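You operate a simulated robot arm through the tools that you are given. There is no shell and no other tool.

You run a simulated robot arm. Do the job below in one go: nothing can be reset, and whatever is moved stays where it is left.

## Task
Light the yellow lamp from the reel and tip its head down.
Fine: switch the reel off before the plug goes in and on again after; the head goes three quarters of the way down or more; the lamp stays put.

Only the result counts: the job must be done as asked and must still hold three seconds after the hand-in. Knocking over, shifting, dropping, spilling or breaking anything else fails it.

## Robot
A 6-joint arm with a two-finger parallel gripper, fixed in place. Base frame: the origin is on the floor under the middle of its stand, x ahead of it, y to its left, z up; the work surface is at about z = 850. Units: mm, rad, N and s.
With the tool pointing down near the work surface it reaches from about 260 to 680 mm from the base axis. Its first joint turns from -1.152 to 1.152 rad. Payload 2.9 kg.
The tool frame sits at the grasp point between the pads (the TCP): z along the fingers, y along the line on which they close. The tips reach 30 mm beyond it. The gripper opens to 110 mm. The fingers are 20 mm wide and 10 mm thick; the gripper's body (48 by 112 mm) begins 55 mm behind the TCP.
Orientation is that of the tool frame in the base frame, as [roll, pitch, yaw] about the fixed x, y, z axes, in that order (R = Rz(yaw) Ry(pitch) Rx(roll)). With the fingers straight down and closing along the base's y, the tool's x points along the base's -x, its y along +y and its z along -z.

## Interface
- The arm moves only by the tool jog_arm. Its argument "commands" is a list of rows, each an object (a shift or turn left out is 0, a gripper value left out holds the last) with "translation": the shift along the base's x, y, z in units of 20 mm (1.0 is 20 mm), a list of three; "dr": the turn, a rotation vector about the base's x, y, z in units of 8 degrees (1.0 is 8 degrees), a list of three; "fingers": the opening, from 0 (shut) to 1 (fully open). In form: [{"translation": [x, y, z], "dr": [rx, ry, rz], "fingers": fingers}, ...]. A call has 1 to 20 rows; each row shifts and turns the commanded pose from where the row before left it. A call with a number of a shift or a turn outside -1 to 1 is refused whole. A row lasts 0.2 s, in which the tool goes at most 50 mm and 0.15 rad; a call with a longer step from one row to the next is refused whole, and so is a gripper value outside its range. Where a pose cannot be reached the arm comes as near as it can. A force on the tool above 90 N (or 10 N above the force at the start of the call, whichever is more), or a blocked arm, ends the call early, and 0.2 s more pass. The fingers move at their own pace (about 108 mm/s each) and stop on an object; they squeeze with about 31 N. The grip force told is the motor's: it shows also when the fingers shut on nothing. Time passes only in rows, and 0.2 s behind the last, so rows that do not move let the fingers close. The reply holds the time, the measured pose of the TCP, the force on the tool along the base axes, the opening and the grip force, in the units named above and with some noise, with the torque about the TCP (base axes, N m) and any sound that the robot's microphone picked up, and new pictures: "views" is both (left out), scene, wrist or none.
- Cameras (640 x 400 px; columns grow to the right, rows downward): "scene" is fixed at [72.4, 420.6, 1405.2]; the picture's right is [-0.83, -0.56, 0.00], its down [-0.20, 0.30, -0.93] and it looks along [0.52, -0.77, -0.36] (base axes); focal length 277 px, centre (320, 200). "wrist" rides on the gripper at [72, 17, -103] in the tool frame; the picture's right is [-0.23, 0.97, 0.00], its down [-0.76, -0.18, -0.62] and it looks along [-0.61, -0.14, 0.78] (tool axes); focal length 222 px, centre (320, 200). There is no depth. A picture from a camera that has moved, and an enlarged one, comes with that camera's place and axes in the base frame and with its lens.
- zoom(camera, box): a new picture of the part [left, top, right, bottom] of that camera's present view, enlarged. No time passes.
- hand_in(): hands the job in; it is judged then, once.

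Places have to be worked out from the pictures, the camera data and where the tool is seen. Open the gripper and draw the arm clear of the work before you hand the job in, unless the task says otherwise.

The tools are called after ">>>" by a JSON object that holds its "op" and its "data". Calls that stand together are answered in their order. jog_arm: Moves the arm, as the interface text tells. Its arguments: {"type":"object","properties":{"commands":{"type":"array","items":{"type":"object","properties":{"translation":{"type":"array","items":{"type":"number"}},"dr":{"type":"array","items":{"type":"number"}},"fingers":{"type":"number"}}}},"views":{"type":"string","enum":["both","scene","wrist","none"]}},"required":["commands"]} The other tools are called the same way: zoom (camera, box) takes an enlarged picture of a part of a camera's view; hand_in () hands the job in.

At the start:

```text
clock: 0.0
ee_pos: [285.4, -139.5, 1368.2]
ee_rot: [3.141, 0.001, 3.141]
ft_force: [-0.3, 0.2, -0.6]
moment: [0.01, 0.02, -0.03]
width: 109.8
grip_force: 0.1
```

scene: 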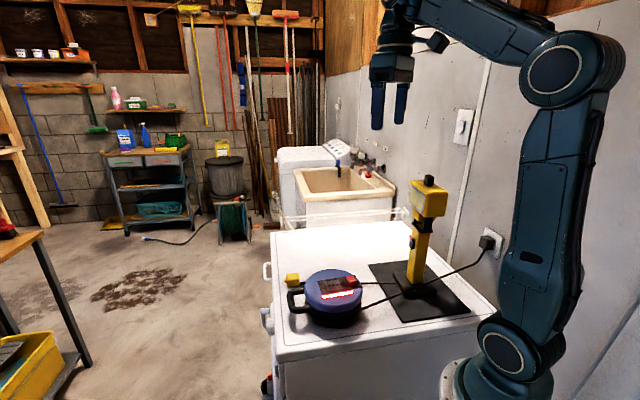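
wrist: 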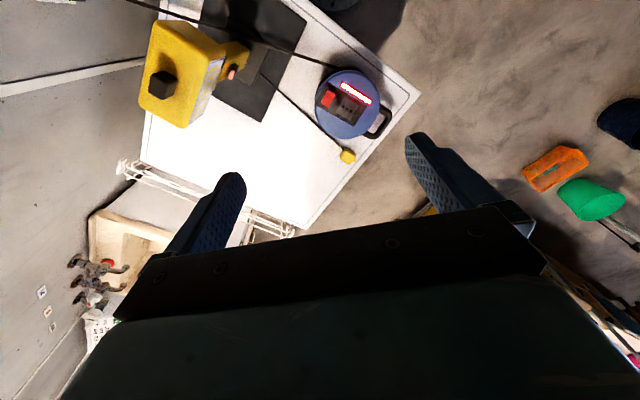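

I'll start by looking closely at the reel, lamp and plug in both cameras.

>>> {"op": "zoom", "data": {"camera": "scene", "box": [260, 240, 420, 340]}}

>>> {"op": "zoom", "data": {"camera": "scene", "box": [360, 160, 520, 330]}}

>>> {"op": "zoom", "data": {"camera": "wrist", "box": [290, 50, 420, 180]}}

>>> {"op": "zoom", "data": {"camera": "wrist", "box": [120, 0, 340, 140]}}

```text
4.00 times, centred on (340, 290) of scene
camera zoom: at [72.4, 420.6, 1405.2], right [-0.83, -0.56, 0.0], down [-0.2, 0.3, -0.93], along [0.52, -0.77, -0.36], focal length 1107 px, centre (240, -160)
```

zoom: 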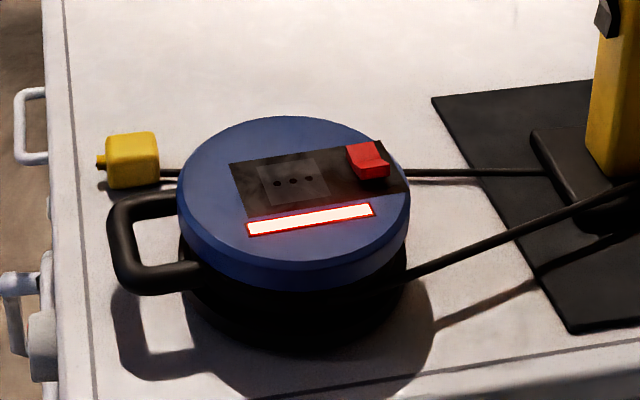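

```text
2.35 times, centred on (440, 245) of scene
camera zoom: at [72.4, 420.6, 1405.2], right [-0.83, -0.56, 0.0], down [-0.2, 0.3, -0.93], along [0.52, -0.77, -0.36], focal length 651 px, centre (38, 94)
```

zoom: 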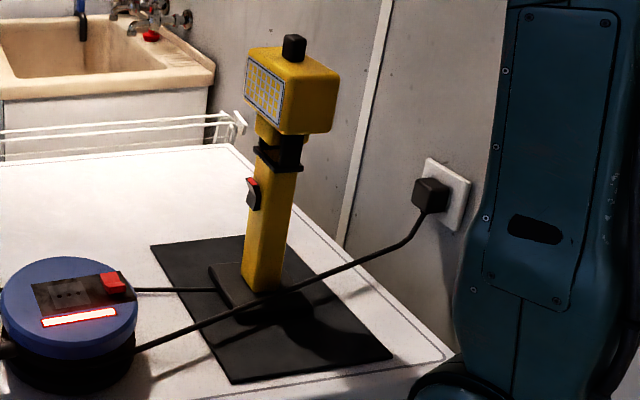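

```text
3.08 times, centred on (355, 115) of wrist
camera zoom: at [211.7, -123.2, 1471.8], right [0.23, 0.97, 0.0], down [0.76, -0.18, 0.62], along [0.61, -0.14, -0.78], focal length 684 px, centre (212, 462)
```

zoom: 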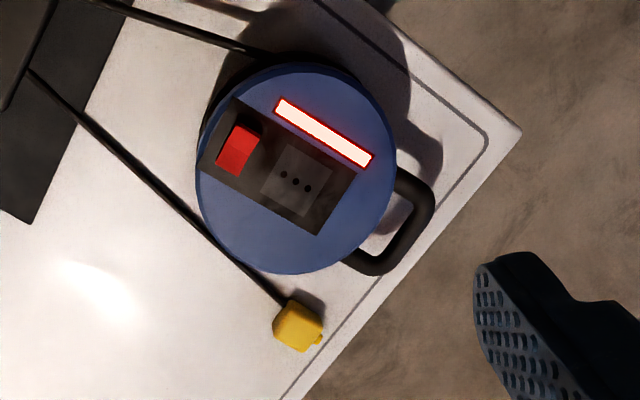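

```text
2.86 times, centred on (230, 70) of wrist
camera zoom: at [211.7, -123.2, 1471.8], right [0.23, 0.97, 0.0], down [0.76, -0.18, 0.62], along [0.61, -0.14, -0.78], focal length 635 px, centre (577, 571)
```

zoom: 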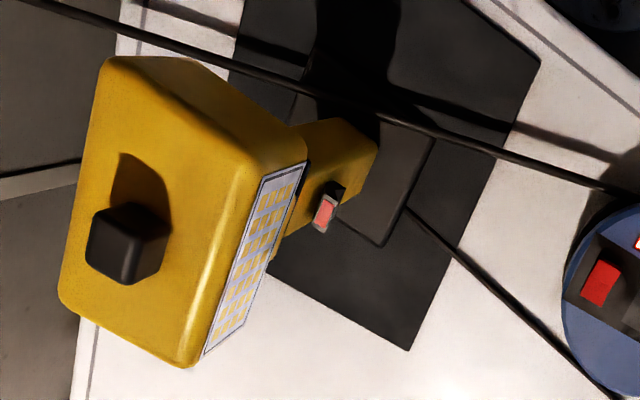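

The two views place the reel's top at about (374, -92, 930) and the lamp's knob at about (224, -309, 1193). I'll bring the wrist camera down over the reel to see the switch, socket and plug from close up.

>>> {"op": "jog_arm", "data": {"commands": [{"translation": [0.4, 0.2, -1]}, {"translation": [0.4, 0.2, -1]}, {"translation": [0.4, 0.2, -1]}, {"translation": [0.4, 0.2, -1]}, {"translation": [0.4, 0.2, -1]}, {"translation": [0.4, 0.2, -1]}, {"translation": [0.4, 0.2, -1]}, {"translation": [0.4, 0.2, -1]}, {"translation": [0.4, 0.2, -1]}, {"translation": [0.4, 0.2, -1]}, {"translation": [0, 0, 0]}]}}

```text
clock: 2.4
ee_pos: [365.0, -100.6, 1168.6]
ee_rot: [3.141, 0.0, 3.142]
ft_force: [0.3, 0.1, 1.1]
moment: [0.0, 0.0, 0.01]
width: 110.0
grip_force: 0.1
camera wrist: at [291.8, -83.4, 1272.1], right [0.23, 0.97, 0.0], down [0.76, -0.18, 0.62], along [0.61, -0.14, -0.78], focal length 222 px, centre (320, 200)
```

scene: 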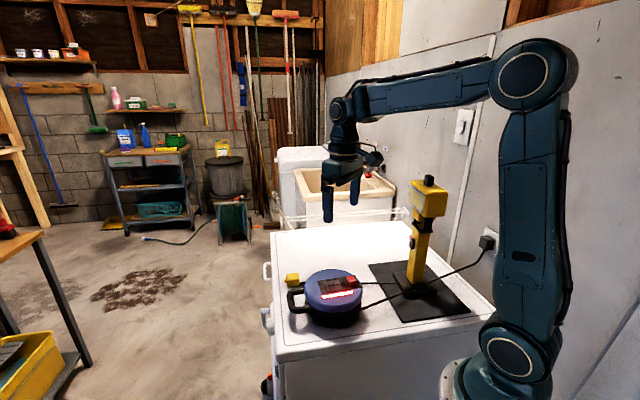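
wrist: 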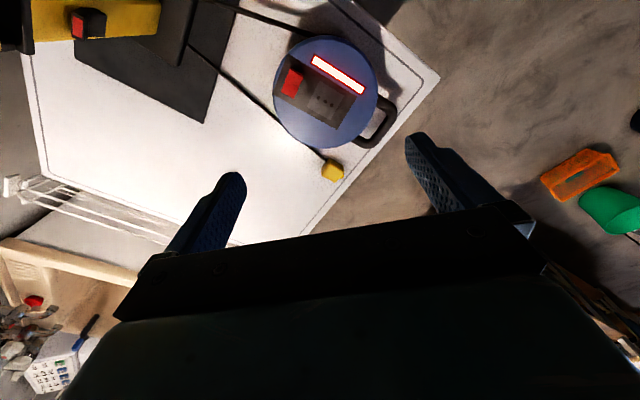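

The reel is still upper centre in the wrist view, consistent with a centre near (370, -92). I'll zoom in on the switch, socket and plug.

>>> {"op": "zoom", "data": {"camera": "wrist", "box": [260, 25, 400, 112]}}

>>> {"op": "zoom", "data": {"camera": "wrist", "box": [290, 140, 370, 190]}}

>>> {"op": "zoom", "data": {"camera": "scene", "box": [300, 265, 364, 305]}}

>>> {"op": "zoom", "data": {"camera": "scene", "box": [270, 260, 318, 290]}}

```text
4.57 times, centred on (330, 68) of wrist
camera zoom: at [291.8, -83.4, 1272.1], right [0.23, 0.97, 0.0], down [0.76, -0.18, 0.62], along [0.61, -0.14, -0.78], focal length 1015 px, centre (274, 801)
```

zoom: 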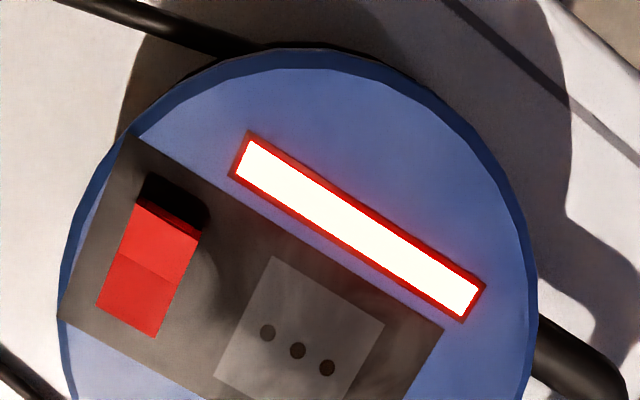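

```text
8.00 times, centred on (330, 165) of wrist
camera zoom: at [291.8, -83.4, 1272.1], right [0.23, 0.97, 0.0], down [0.76, -0.18, 0.62], along [0.61, -0.14, -0.78], focal length 1777 px, centre (240, 480)
```

zoom: 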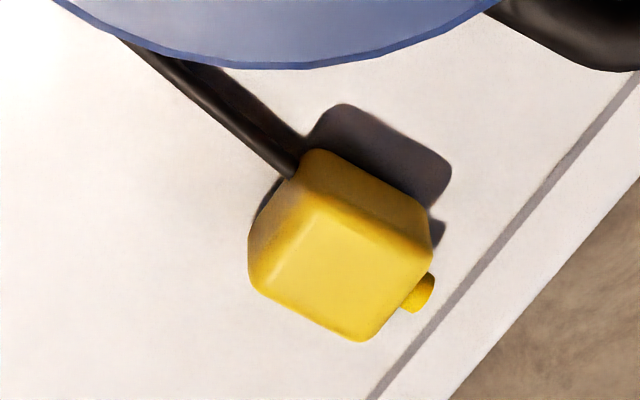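

```text
10.00 times, centred on (332, 285) of scene
camera zoom: at [72.4, 420.6, 1405.2], right [-0.83, -0.56, 0.0], down [-0.2, 0.3, -0.93], along [0.52, -0.77, -0.36], focal length 2766 px, centre (200, -650)
```

zoom: 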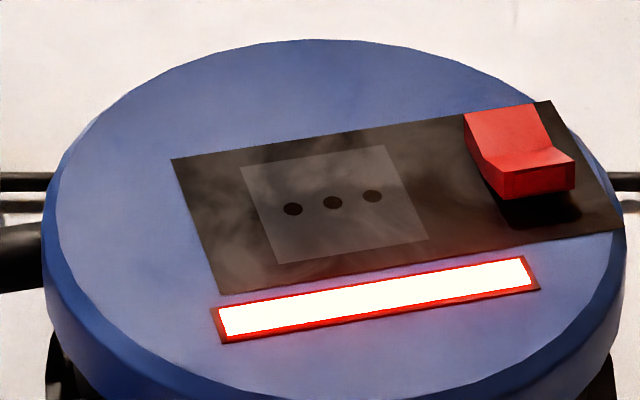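

```text
13.33 times, centred on (294, 275) of scene
camera zoom: at [72.4, 420.6, 1405.2], right [-0.83, -0.56, 0.0], down [-0.2, 0.3, -0.93], along [0.52, -0.77, -0.36], focal length 3689 px, centre (667, -800)
```

zoom: 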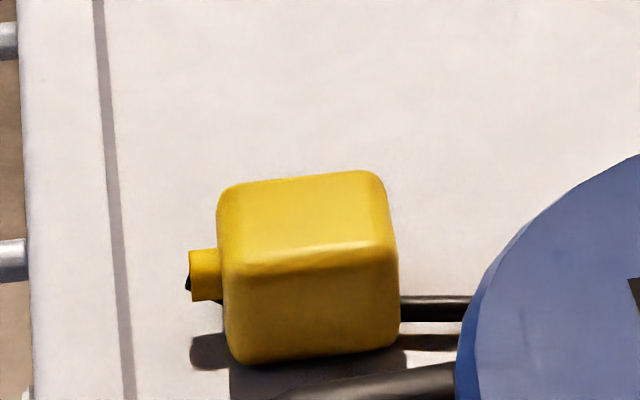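

The strip on the reel is lit, so the reel is on. The rocker's raised end is at about (335, -126, 944), the three holes are in line at (380, -97, 931), and the yellow plug lies at about (538, -117, 868) with its nose pointing along (0.7, 0.7). Next I'll turn the hand so the wrist camera can see the pin face.

>>> {"op": "jog_arm", "data": {"commands": [{"translation": [0.783, 0.21, -0.936], "dr": [0, 0, -0.9375]}, {"translation": [0.783, 0.21, -0.936], "dr": [0, 0, -0.9375]}, {"translation": [0.783, 0.21, -0.936], "dr": [0, 0, -0.9375]}, {"translation": [0.783, 0.21, -0.936], "dr": [0, 0, -0.9375]}, {"translation": [0.783, 0.21, -0.936], "dr": [0, 0, -0.9375]}, {"translation": [0.783, 0.21, -0.936], "dr": [0, 0, -0.9375]}, {"translation": [0.783, 0.21, -0.936], "dr": [0, 0, -0.9375]}, {"translation": [0.783, 0.21, -0.936], "dr": [0, 0, -0.9375]}, {"translation": [0.783, 0.21, -0.936], "dr": [0, 0, -0.9375]}, {"translation": [0.783, 0.21, -0.936], "dr": [0, 0, -0.9375]}, {"translation": [0.783, 0.21, -0.936], "dr": [0, 0, -0.9375]}, {"translation": [0.783, 0.21, -0.936], "dr": [0, 0, -0.9375]}, {"translation": [0, 0, 0]}]}}

```text
clock: 5.2
ee_pos: [552.4, -48.6, 944.3]
ee_rot: [3.14, 0.001, 1.569]
ft_force: [0.1, 0.5, -0.5]
moment: [-0.01, -0.01, 0.01]
width: 110.1
grip_force: 0.1
camera wrist: at [568.9, 23.7, 1047.8], right [0.97, -0.23, 0.0], down [-0.18, -0.76, 0.62], along [-0.14, -0.61, -0.78], focal length 222 px, centre (320, 200)
```

scene: 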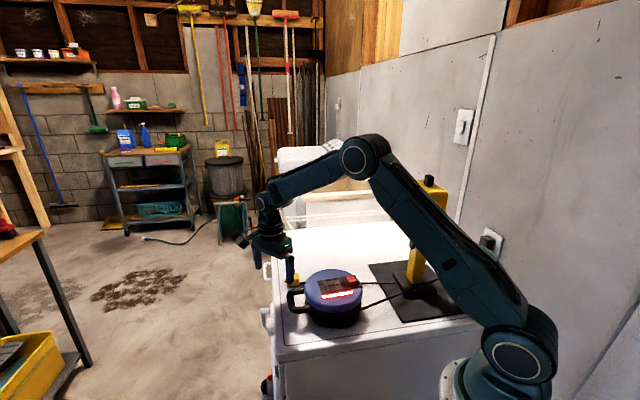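
wrist: 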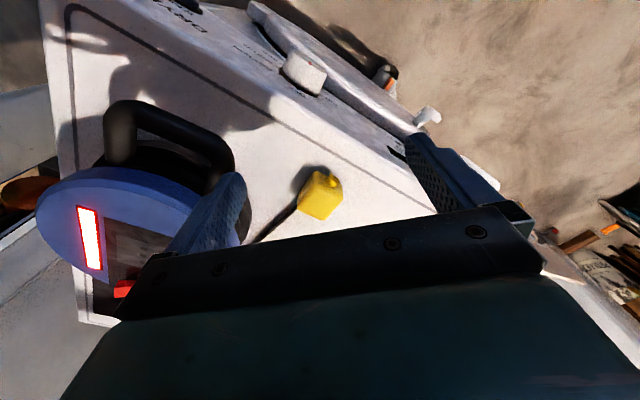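

The plug is in view at (320, 195); I'll zoom in on its pin face.

>>> {"op": "zoom", "data": {"camera": "wrist", "box": [288, 160, 352, 225]}}

>>> {"op": "zoom", "data": {"camera": "scene", "box": [240, 230, 400, 330]}}

```text
6.15 times, centred on (320, 192) of wrist
camera zoom: at [568.9, 23.7, 1047.8], right [0.97, -0.23, 0.0], down [-0.18, -0.76, 0.62], along [-0.14, -0.61, -0.78], focal length 1367 px, centre (320, 246)
```

zoom: 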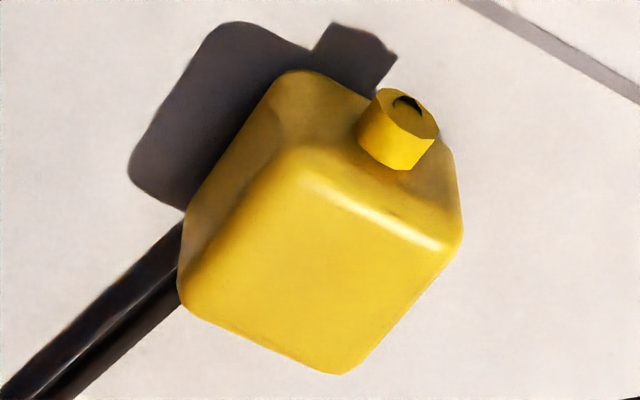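

```text
4.00 times, centred on (320, 280) of scene
camera zoom: at [72.4, 420.6, 1405.2], right [-0.83, -0.56, 0.0], down [-0.2, 0.3, -0.93], along [0.52, -0.77, -0.36], focal length 1107 px, centre (320, -120)
```

zoom: 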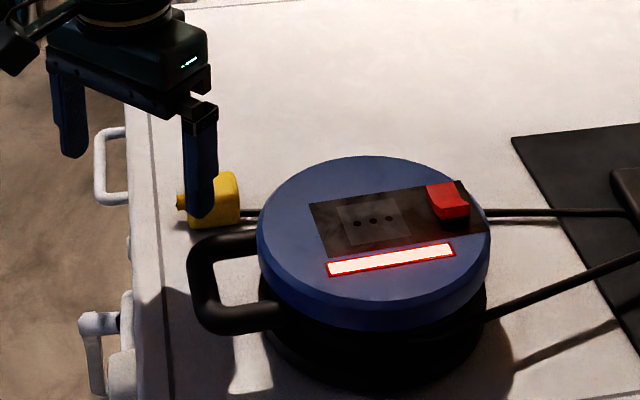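

The nose on this side is only a round collar with a dark spot, and there are no pins here. They may be on the opposite side, where the cord runs, so I'll rise, turn, and look at the plug from the robot's side.

>>> {"op": "jog_arm", "data": {"commands": [{"translation": [-0.244, -0.2, 1], "dr": [0, 0, 1], "fingers": 0.3}, {"translation": [-0.244, -0.2, 1], "dr": [0, 0, 1]}, {"translation": [-0.244, -0.2, 1], "dr": [0, 0, 1]}, {"translation": [-0.244, -0.3, 1], "dr": [0, 0, 1]}, {"translation": [-0.244, -0.35, 1], "dr": [0, 0, 1]}, {"translation": [-0.244, -0.35, 0], "dr": [0, 0, 1]}, {"translation": [-0.244, -0.35, 0], "dr": [0, 0, 1]}, {"translation": [-0.244, -0.35, 0], "dr": [0, 0, 1]}, {"translation": [-0.244, -0.35, 0], "dr": [0, 0, 1]}, {"translation": [-0.244, -0.35, 0], "dr": [0, 0, 1]}, {"translation": [-0.244, -0.35, 0], "dr": [0, 0, 1]}, {"translation": [-0.244, -0.35, -0.5], "dr": [0, 0, 1]}, {"translation": [-0.244, -0.35, -0.5], "dr": [0, 0, 1]}, {"translation": [-0.244, -0.35, -0.5], "dr": [0, 0, 1]}, {"translation": [-0.244, -0.35, -0.5], "dr": [0, 0, 1]}, {"translation": [-0.244, -0.35, -0.5], "dr": [0, 0, 1]}, {"translation": [-0.244, -0.3, -0.5], "dr": [0, 0, 1]}, {"translation": [0, 0, 0]}]}}

```text
clock: 9.0
ee_pos: [471.4, -156.5, 983.1]
ee_rot: [3.14, 0.002, -2.337]
ft_force: [0.2, -0.9, -0.2]
moment: [-0.02, 0.0, -0.03]
width: 33.2
grip_force: 0.1
camera wrist: at [407.0, -198.2, 1086.6], right [-0.54, 0.84, 0.0], down [0.66, 0.42, 0.62], along [0.52, 0.34, -0.78], focal length 222 px, centre (320, 200)
```

scene: 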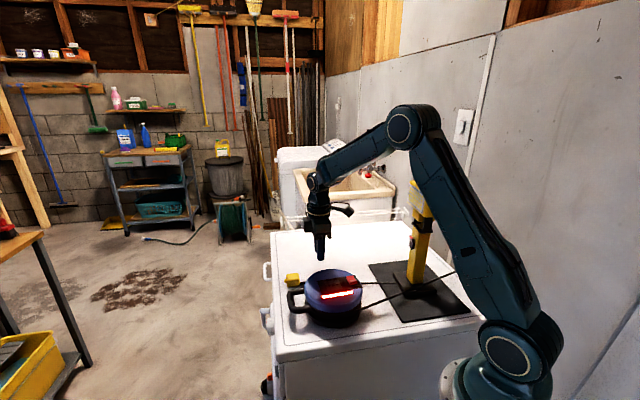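
wrist: 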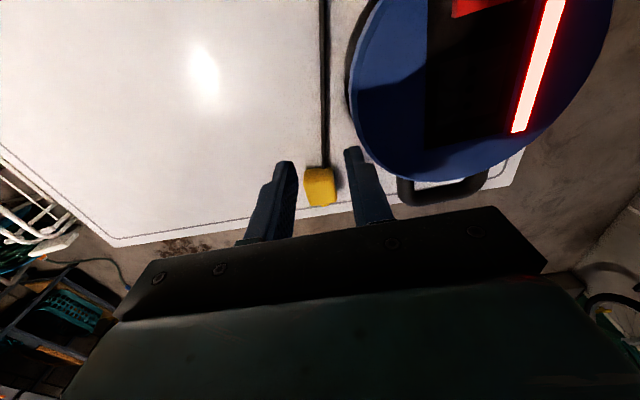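

>>> {"op": "zoom", "data": {"camera": "wrist", "box": [290, 140, 354, 215]}}

>>> {"op": "zoom", "data": {"camera": "scene", "box": [270, 260, 318, 290]}}

```text
5.33 times, centred on (322, 178) of wrist
camera zoom: at [407.0, -198.2, 1086.6], right [-0.54, 0.84, 0.0], down [0.66, 0.42, 0.62], along [0.52, 0.34, -0.78], focal length 1185 px, centre (309, 320)
```

zoom: 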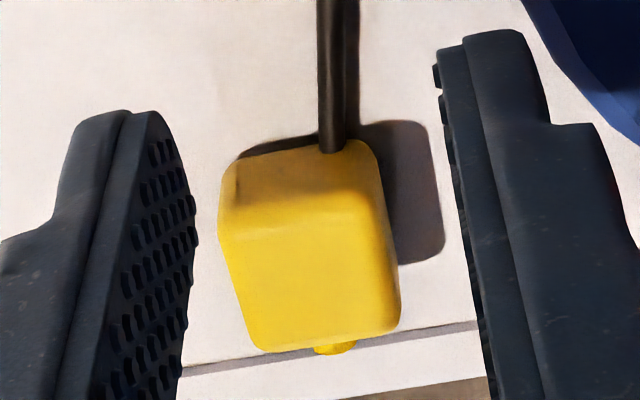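

```text
13.33 times, centred on (294, 275) of scene
camera zoom: at [72.4, 420.6, 1405.2], right [-0.83, -0.56, 0.0], down [-0.2, 0.3, -0.93], along [0.52, -0.77, -0.36], focal length 3689 px, centre (667, -800)
```

zoom: 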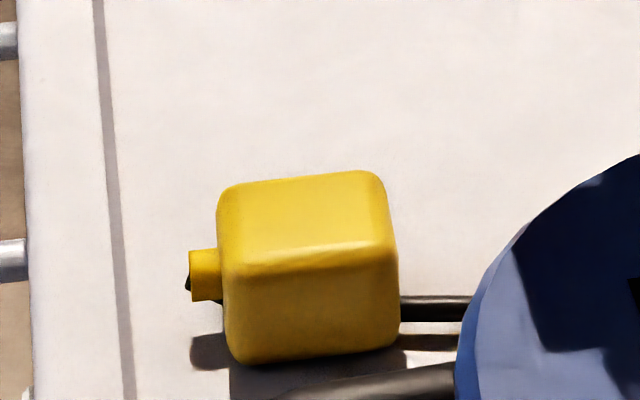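

No pins show on this face either, only the cord running into it. I'll zoom much tighter on the nose and on the face where the cord enters.

>>> {"op": "zoom", "data": {"camera": "scene", "box": [280, 275, 296, 285]}}

>>> {"op": "zoom", "data": {"camera": "wrist", "box": [302, 160, 342, 185]}}

>>> {"op": "zoom", "data": {"camera": "scene", "box": [472, 225, 512, 250]}}

```text
16.00 times, centred on (288, 280) of scene
camera zoom: at [72.4, 420.6, 1405.2], right [-0.83, -0.56, 0.0], down [-0.2, 0.3, -0.93], along [0.52, -0.77, -0.36], focal length 4426 px, centre (832, -1080)
```

zoom: 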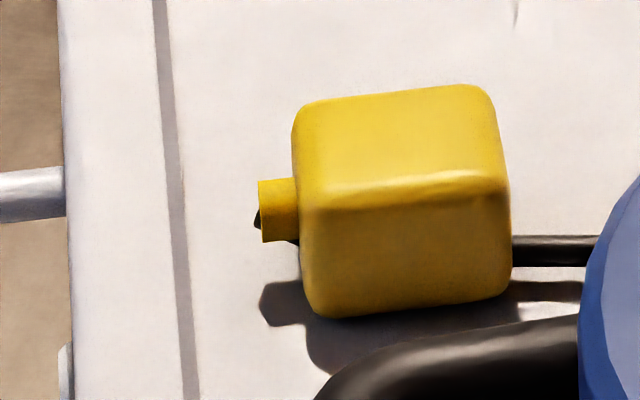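

```text
16.00 times, centred on (322, 172) of wrist
camera zoom: at [407.0, -198.2, 1086.6], right [-0.54, 0.84, 0.0], down [0.66, 0.42, 0.62], along [0.52, 0.34, -0.78], focal length 3554 px, centre (288, 640)
```

zoom: 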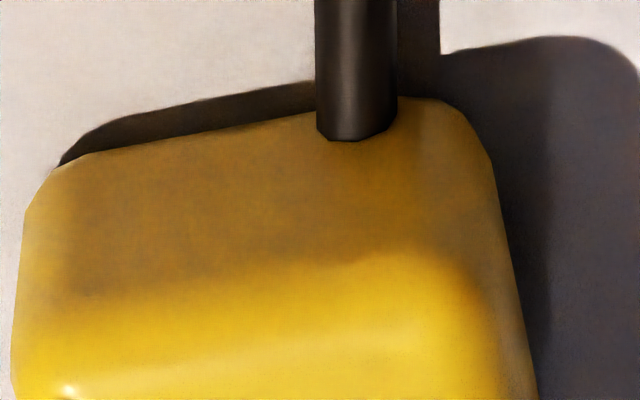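

```text
16.00 times, centred on (492, 238) of scene
camera zoom: at [72.4, 420.6, 1405.2], right [-0.83, -0.56, 0.0], down [-0.2, 0.3, -0.93], along [0.52, -0.77, -0.36], focal length 4426 px, centre (-2432, -400)
```

zoom: 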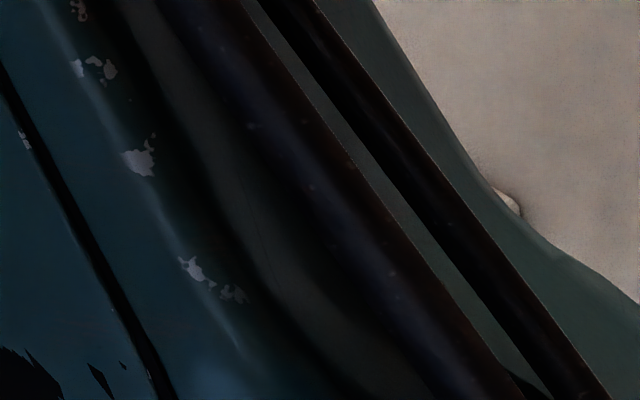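

The cord seems to pass right through the body and end at the nose tip, so the nose is the cord's tail and the pins may be underneath, pressed to the table. I'll check that after lifting the plug. First comes the reel's switch: I'll close the fingers and go above the rocker's raised end.

>>> {"op": "jog_arm", "data": {"commands": [{"translation": [-0.4, 0, 0.6], "fingers": 0}, {"translation": [-0.8, 0.15, 0.4]}, {"translation": [-0.9, 0.2, 0.1]}, {"translation": [-0.9, 0.2, 0]}, {"translation": [-0.9, 0.2, 0]}, {"translation": [-0.9, 0.2, 0]}, {"translation": [-0.9, 0.25, 0]}, {"translation": [-0.97, 0.3, 0]}, {"translation": [0, 0, 0]}, {"translation": [0, 0, 0]}]}}

```text
clock: 11.2
ee_pos: [336.1, -127.9, 1005.6]
ee_rot: [-3.142, -0.001, -2.337]
ft_force: [-0.4, 0.1, -0.3]
moment: [0.01, -0.03, -0.04]
width: 0.0
grip_force: 30.5
camera wrist: at [273.3, -168.3, 1108.6], right [-0.54, 0.84, 0.0], down [0.66, 0.42, 0.62], along [0.52, 0.34, -0.78], focal length 222 px, centre (320, 200)
```

scene: 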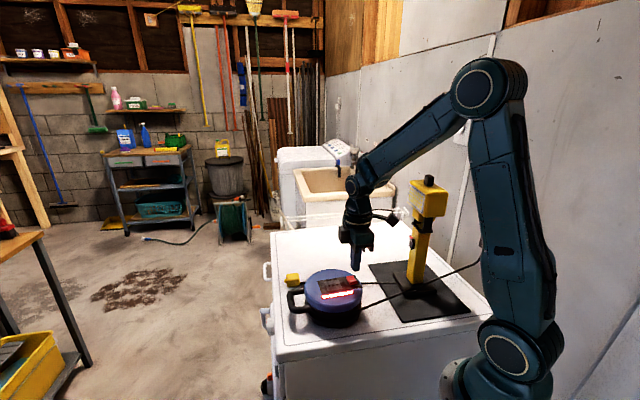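
wrist: 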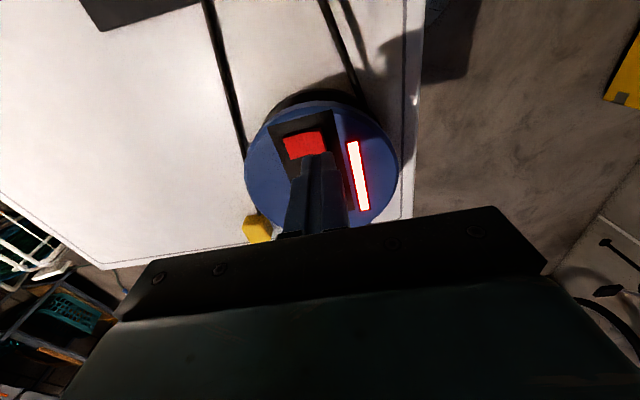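

>>> {"op": "zoom", "data": {"camera": "wrist", "box": [260, 100, 380, 175]}}

>>> {"op": "zoom", "data": {"camera": "scene", "box": [315, 245, 379, 285]}}

```text
5.33 times, centred on (320, 138) of wrist
camera zoom: at [273.3, -168.3, 1108.6], right [-0.54, 0.84, 0.0], down [0.66, 0.42, 0.62], along [0.52, 0.34, -0.78], focal length 1185 px, centre (320, 533)
```

zoom: 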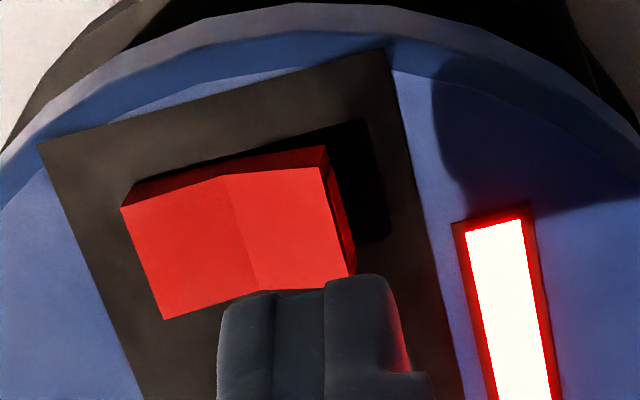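

```text
10.00 times, centred on (347, 265) of scene
camera zoom: at [72.3, 420.6, 1405.2], right [-0.83, -0.56, 0.0], down [-0.2, 0.3, -0.93], along [0.52, -0.77, -0.36], focal length 2766 px, centre (50, -450)
```

zoom: 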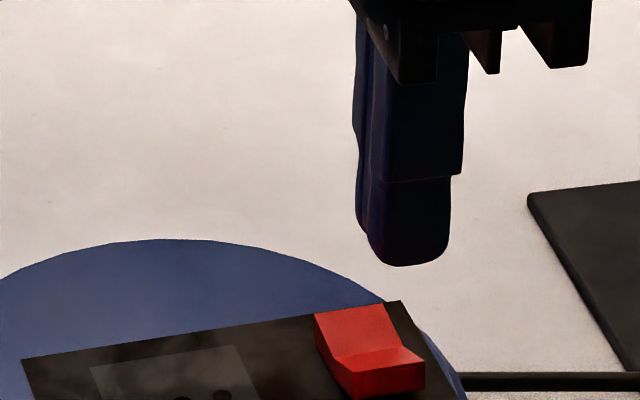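

The rocker's fold is at about (345, -136) and its raised edge at (333, -127, 944), so the closed tips at (336, -128) are over the raised half. I'll press down gently in small steps.

>>> {"op": "jog_arm", "data": {"commands": [{"translation": [0, 0, -0.75]}, {"translation": [0, 0, -0.75]}, {"translation": [0, 0, -0.15]}, {"translation": [0, 0, -0.15]}, {"translation": [0, 0, -0.1]}, {"translation": [0, 0, 0]}]}}

```text
clock: 12.6
ee_pos: [337.5, -127.3, 966.3]
ee_rot: [-3.14, 0.0, -2.339]
ft_force: [-0.2, 1.0, 0.7]
moment: [0.04, 0.02, -0.03]
width: 0.0
grip_force: 31.0
camera wrist: at [273.8, -168.2, 1070.7], right [-0.54, 0.84, 0.0], down [0.66, 0.42, 0.62], along [0.52, 0.34, -0.78], focal length 222 px, centre (320, 200)
```

scene: 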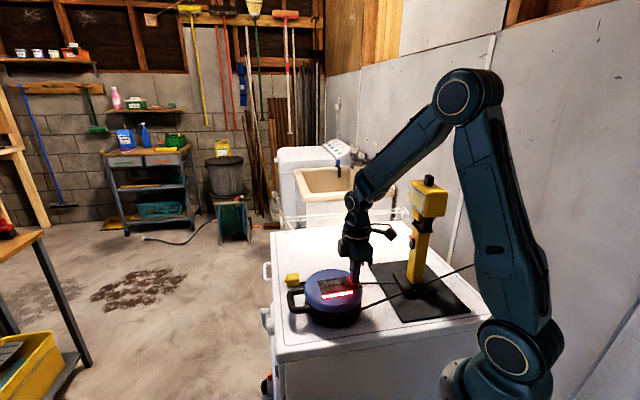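
wrist: 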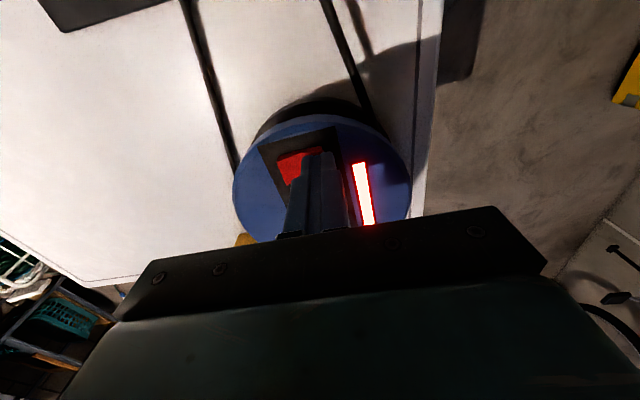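

There is no force yet at TCP 966; I'll zoom to see where the tips are relative to the rocker.

>>> {"op": "zoom", "data": {"camera": "scene", "box": [325, 262, 373, 292]}}

>>> {"op": "zoom", "data": {"camera": "wrist", "box": [240, 105, 400, 205]}}

```text
13.33 times, centred on (349, 277) of scene
camera zoom: at [72.3, 420.6, 1405.2], right [-0.83, -0.56, 0.0], down [-0.2, 0.3, -0.93], along [0.52, -0.77, -0.36], focal length 3689 px, centre (-67, -827)
```

zoom: 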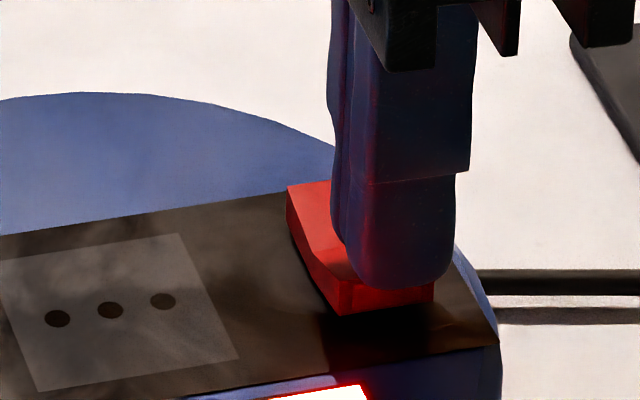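

```text
4.00 times, centred on (320, 155) of wrist
camera zoom: at [273.8, -168.2, 1070.7], right [-0.54, 0.84, 0.0], down [0.66, 0.42, 0.62], along [0.52, 0.34, -0.78], focal length 888 px, centre (320, 380)
```

zoom: 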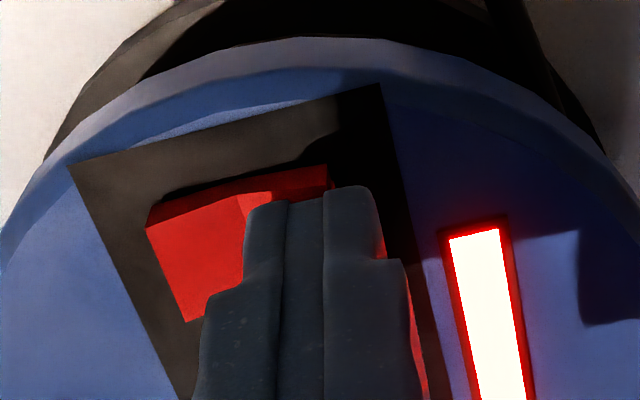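

The tips are just at the rocker's raised end. I'll press further in 2 mm steps.

>>> {"op": "jog_arm", "data": {"commands": [{"translation": [0.1, 0.1, 0]}, {"translation": [0, 0, -0.1]}, {"translation": [0, 0, -0.1]}, {"translation": [0, 0, -0.1]}, {"translation": [0, 0, 0]}]}}

```text
clock: 13.8
ee_pos: [338.8, -125.8, 964.2]
ee_rot: [-3.136, 0.003, -2.338]
ft_force: [-7.3, 5.5, 57.1]
moment: [0.02, 0.59, -0.09]
width: 0.0
grip_force: 31.0
heard: click
camera wrist: at [275.3, -166.3, 1067.0], right [-0.54, 0.84, 0.0], down [0.65, 0.43, 0.63], along [0.53, 0.34, -0.78], focal length 222 px, centre (320, 200)
```

scene: 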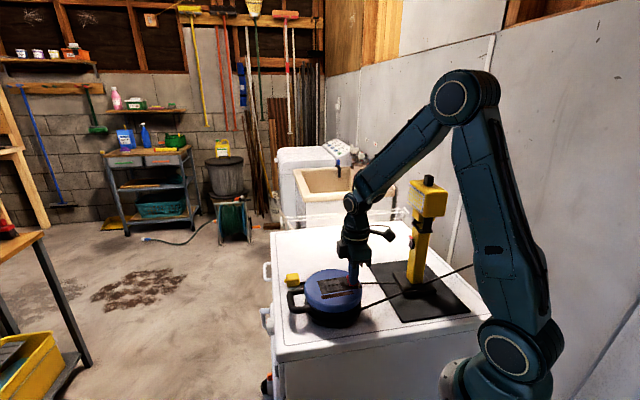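
wrist: 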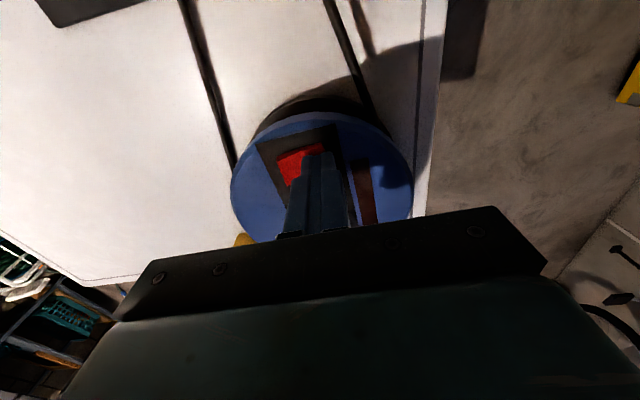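

A click was heard and the strip went dark, so the reel is off. I'll lift clear, open the fingers partway and move above the plug at (534, -114).

>>> {"op": "jog_arm", "data": {"commands": [{"translation": [0, 0, 0.5]}, {"translation": [0, 0, 1]}, {"translation": [0, 0, 0.5], "fingers": 0.6}, {"translation": [0.9, 0.05, 0]}, {"translation": [0.97, 0.06, 0]}, {"translation": [0.97, 0.06, 0]}, {"translation": [0.97, 0.06, 0]}, {"translation": [0.97, 0.06, 0]}, {"translation": [0.97, 0.06, 0]}, {"translation": [0.97, 0.06, 0]}, {"translation": [0.97, 0.06, -0.3]}, {"translation": [0.97, 0.06, -0.5]}, {"translation": [0.97, 0.06, -0.7]}, {"translation": [0.1, 0.06, -0.5]}, {"translation": [0, 0, 0]}]}}

```text
clock: 17.0
ee_pos: [533.6, -111.7, 961.3]
ee_rot: [-3.141, -0.001, -2.34]
ft_force: [0.7, -0.4, 0.8]
moment: [-0.03, 0.03, -0.01]
width: 65.9
grip_force: 0.1
camera wrist: at [471.0, -152.4, 1065.4], right [-0.54, 0.84, 0.0], down [0.66, 0.42, 0.62], along [0.52, 0.34, -0.78], focal length 222 px, centre (320, 200)
```

scene: 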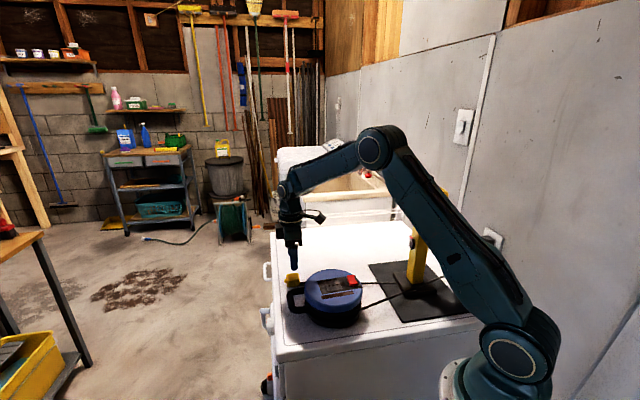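
wrist: 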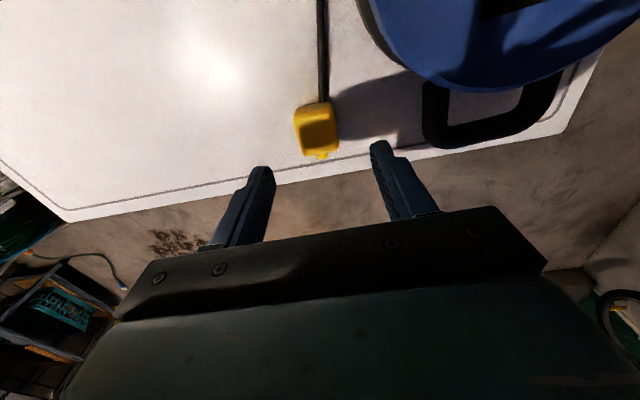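

I'll zoom on the plug to refine its position before going down.

>>> {"op": "zoom", "data": {"camera": "wrist", "box": [276, 85, 356, 170]}}

>>> {"op": "zoom", "data": {"camera": "scene", "box": [262, 240, 326, 290]}}

```text
4.71 times, centred on (316, 128) of wrist
camera zoom: at [471.0, -152.4, 1065.4], right [-0.54, 0.84, 0.0], down [0.66, 0.42, 0.62], along [0.52, 0.34, -0.78], focal length 1045 px, centre (339, 541)
```

zoom: 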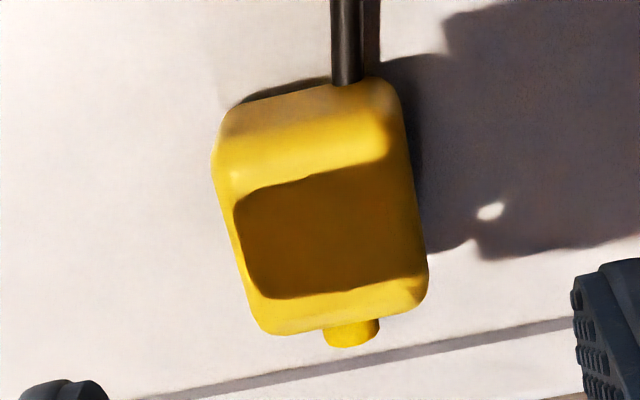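

```text
8.00 times, centred on (294, 265) of scene
camera zoom: at [72.4, 420.6, 1405.2], right [-0.83, -0.56, 0.0], down [-0.2, 0.3, -0.93], along [0.52, -0.77, -0.36], focal length 2213 px, centre (528, -320)
```

zoom: 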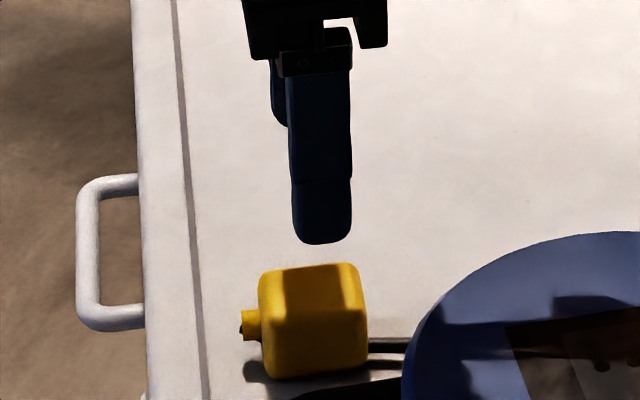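

The plug body's centre comes out at about (537.6, -112.7), about 33 mm across and 30 mm tall, lined up with the fingers. I'll descend until the tips are about 6 mm above the table and close on it.

>>> {"op": "jog_arm", "data": {"commands": [{"translation": [0.2, -0.05, -0.5]}, {"translation": [0, 0, -1]}, {"translation": [0, 0, -1]}, {"translation": [0, 0, -0.6]}, {"translation": [0, 0, -0.4]}, {"translation": [0, 0, -0.27]}, {"translation": [0, 0, 0]}, {"fingers": 0}, {"fingers": 0}, {"fingers": 0}, {"fingers": 0}]}}

```text
clock: 19.4
ee_pos: [536.7, -112.3, 886.0]
ee_rot: [3.141, 0.0, -2.337]
ft_force: [-0.2, 0.2, 0.4]
moment: [-0.02, 0.01, -0.02]
width: 35.2
grip_force: 31.0
camera wrist: at [474.1, -154.4, 990.2], right [-0.54, 0.84, 0.0], down [0.66, 0.42, 0.62], along [0.52, 0.34, -0.78], focal length 222 px, centre (320, 200)
```

scene: 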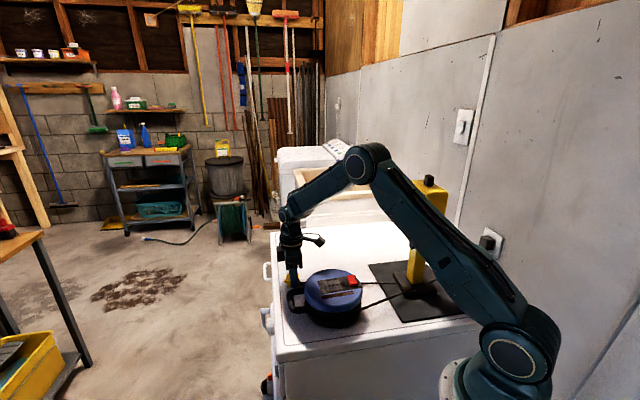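
wrist: 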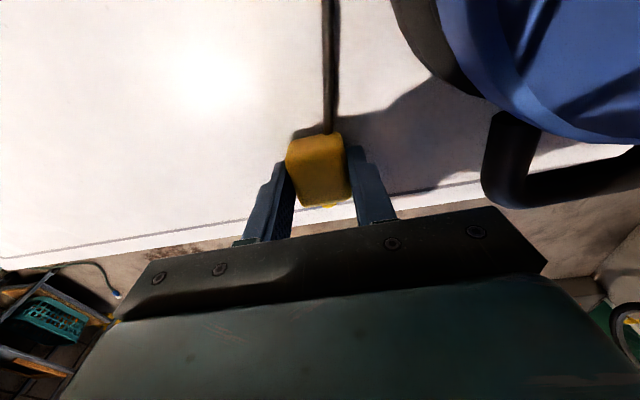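

It is gripped at 35 mm. I'll lift it 70 mm slowly and look at its underside outline.

>>> {"op": "jog_arm", "data": {"commands": [{"translation": [0, 0, 0.3]}, {"translation": [0, 0, 0.5]}, {"translation": [0, 0, 0.5]}, {"translation": [0, 0, 0.5]}, {"translation": [0, 0, 0.5]}, {"translation": [0, 0, 0.5]}, {"translation": [0, 0, 0.5]}, {"translation": [0, 0, 0.5]}, {"translation": [0, 0, 0]}]}}

>>> {"op": "zoom", "data": {"camera": "scene", "box": [262, 215, 326, 290]}}

>>> {"op": "zoom", "data": {"camera": "wrist", "box": [270, 120, 366, 215]}}

```text
clock: 21.4
ee_pos: [537.6, -113.8, 961.3]
ee_rot: [3.141, 0.0, -2.339]
ft_force: [-0.2, -0.1, -0.9]
moment: [0.0, 0.03, -0.01]
width: 35.2
grip_force: 30.8
camera wrist: at [474.3, -154.8, 1065.5], right [-0.54, 0.84, 0.0], down [0.66, 0.42, 0.62], along [0.52, 0.34, -0.78], focal length 222 px, centre (320, 200)
```

scene: 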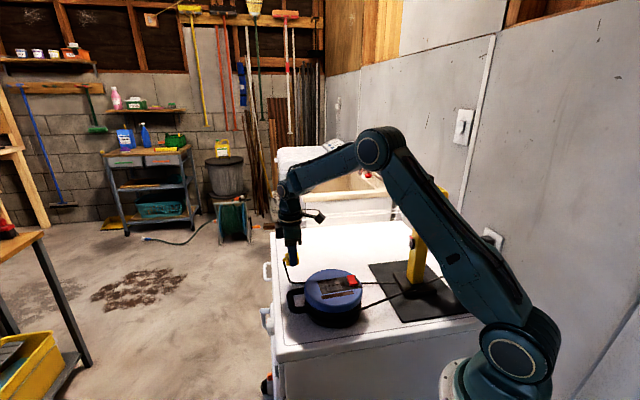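
wrist: 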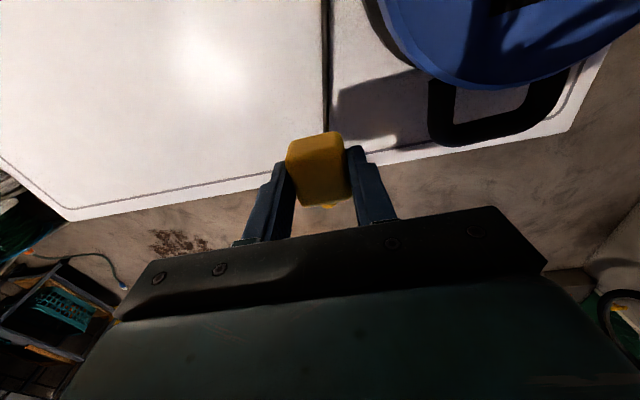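

```text
5.33 times, centred on (294, 252) of scene
camera zoom: at [72.4, 420.6, 1405.2], right [-0.83, -0.56, 0.0], down [-0.2, 0.3, -0.93], along [0.52, -0.77, -0.36], focal length 1475 px, centre (459, -80)
```

zoom: 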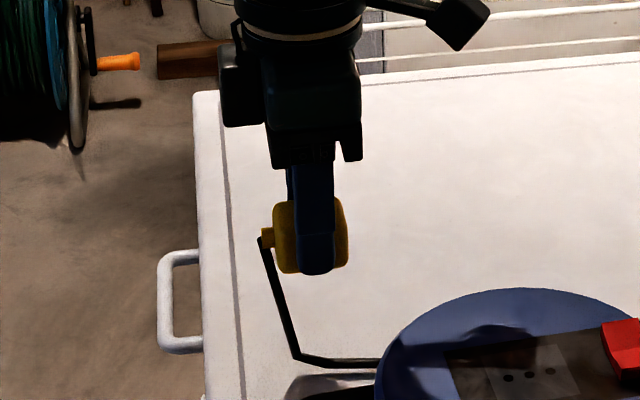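

```text
4.21 times, centred on (318, 168) of wrist
camera zoom: at [474.3, -154.8, 1065.5], right [-0.54, 0.84, 0.0], down [0.66, 0.42, 0.62], along [0.52, 0.34, -0.78], focal length 935 px, centre (328, 337)
```

zoom: 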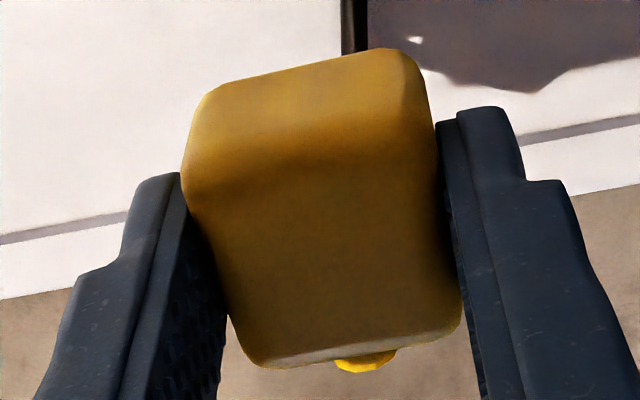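

The cord does end at the nose, so that is the tail. I'll zoom tighter on the lifted plug to look for pins underneath or at the back.

>>> {"op": "zoom", "data": {"camera": "scene", "box": [280, 247, 304, 268]}}

>>> {"op": "zoom", "data": {"camera": "wrist", "box": [280, 125, 360, 175]}}

```text
16.00 times, centred on (292, 258) of scene
camera zoom: at [72.4, 420.6, 1405.2], right [-0.83, -0.56, 0.0], down [-0.2, 0.3, -0.93], along [0.52, -0.77, -0.36], focal length 4426 px, centre (768, -720)
```

zoom: 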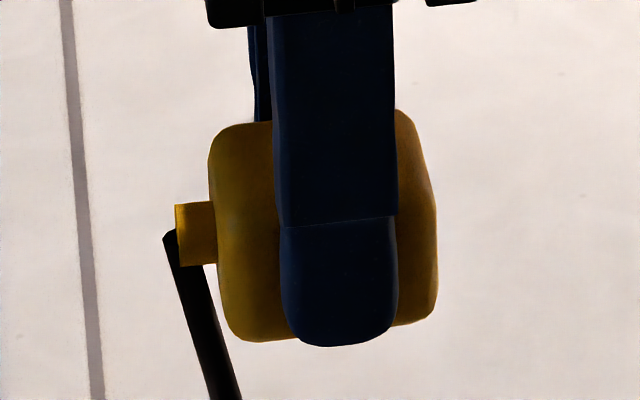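

```text
8.00 times, centred on (320, 150) of wrist
camera zoom: at [474.3, -154.8, 1065.5], right [-0.54, 0.84, 0.0], down [0.66, 0.42, 0.62], along [0.52, 0.34, -0.78], focal length 1777 px, centre (320, 600)
```

zoom: 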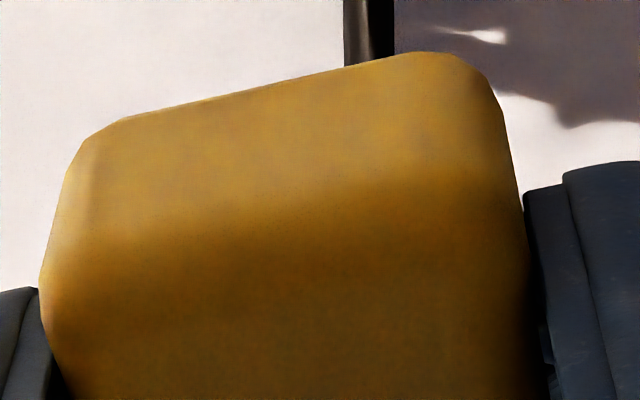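

No pins are visible on any side so far, and the fingertip hides part of the underside. I'll carry the plug a little nearer and tilt the hand so its underside faces the scene camera.

>>> {"op": "jog_arm", "data": {"commands": [{"translation": [-0.7, 0.24, 0.8], "dr": [0.3, 0.31, 0]}, {"translation": [-0.7, 0.24, 0.6], "dr": [0.69, 0.72, 0]}, {"translation": [-0.7, 0.24, 0.5], "dr": [0.69, 0.72, 0]}, {"translation": [-0.7, 0.24, 0.4], "dr": [0.69, 0.72, 0]}, {"translation": [-0.7, 0.24, 0.4], "dr": [0.69, 0.72, 0]}, {"translation": [-0.7, 0.24, 0.3], "dr": [0.69, 0.72, 0]}, {"translation": [-0.7, 0.24, 0.2], "dr": [0.69, 0.72, 0]}, {"translation": [0, 0, 0], "dr": [0.69, 0.72, 0]}, {"translation": [0, 0, 0]}]}}

```text
clock: 23.1
ee_pos: [361.7, -54.9, 966.4]
ee_rot: [2.285, 0.031, -2.341]
ft_force: [-7.3, -0.5, 17.5]
moment: [-0.05, 0.42, -0.04]
width: 35.1
grip_force: 31.6
out of reach, approached as far as the arm can: row 4, 5, 6, 7, 8
stopped in row 8: the force on the tool passed its limit at 136 N (the readings are from after the stop); the commanded pose is now the measured one
camera wrist: at [357.3, -155.1, 1044.4], right [-0.31, 0.59, 0.74], down [0.95, 0.13, 0.3], along [0.08, 0.8, -0.6], focal length 222 px, centre (320, 200)
```

scene: 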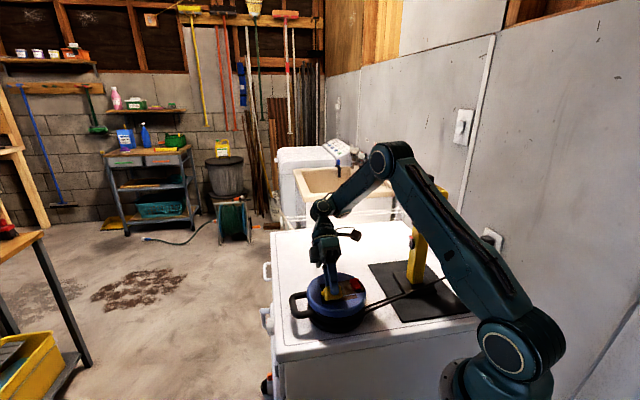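
wrist: 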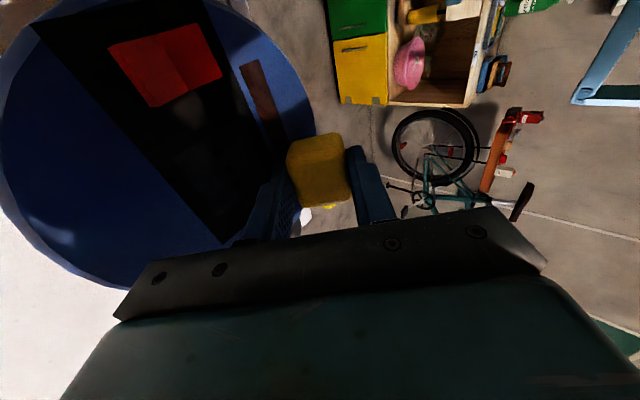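

The hand could not reach that tilt and the finger came down on the reel. I'll go straight up away from it at once and check whether the reel shifted.

>>> {"op": "jog_arm", "data": {"commands": [{"translation": [0, 0, 0.4]}, {"translation": [0, 0, 0.8]}, {"translation": [0, 0, 0.8]}, {"translation": [0, 0, 0]}]}}

>>> {"op": "zoom", "data": {"camera": "scene", "box": [260, 240, 420, 340]}}

```text
clock: 24.1
ee_pos: [345.0, -46.6, 989.2]
ee_rot: [2.287, 0.03, -2.345]
ft_force: [0.3, 0.1, 0.5]
moment: [-0.02, 0.0, 0.0]
width: 35.1
grip_force: 31.2
out of reach, approached as far as the arm can: row 1, 2, 3
camera wrist: at [339.7, -147.8, 1068.8], right [-0.31, 0.59, 0.74], down [0.95, 0.13, 0.3], along [0.08, 0.79, -0.6], focal length 222 px, centre (320, 200)
```

scene: 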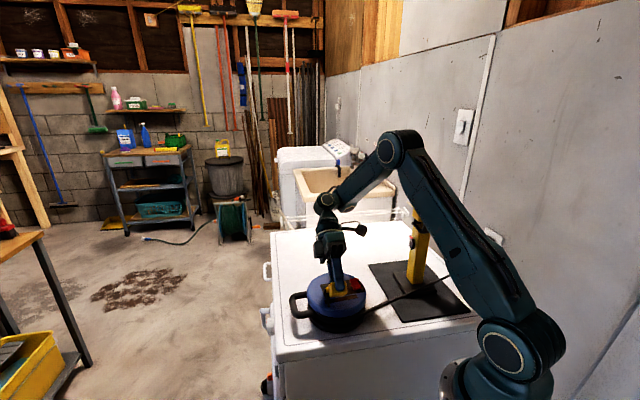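
wrist: 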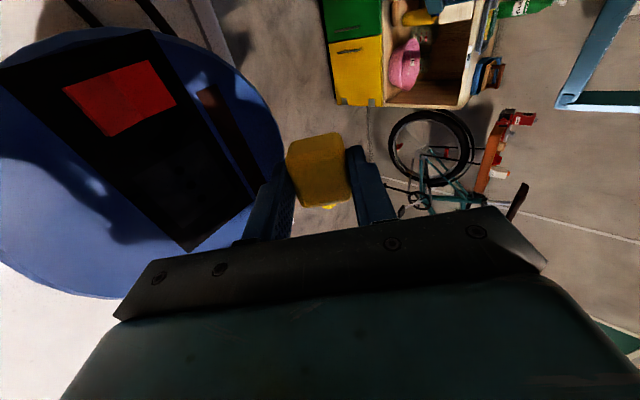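

```text
4.00 times, centred on (340, 290) of scene
camera zoom: at [72.4, 420.6, 1405.2], right [-0.83, -0.56, 0.0], down [-0.2, 0.3, -0.93], along [0.52, -0.77, -0.36], focal length 1107 px, centre (240, -160)
```

zoom: 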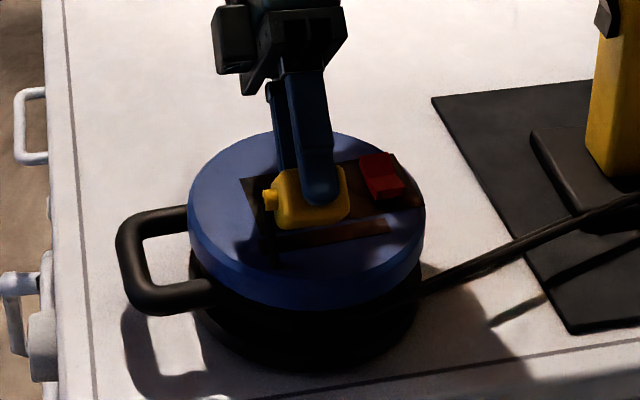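

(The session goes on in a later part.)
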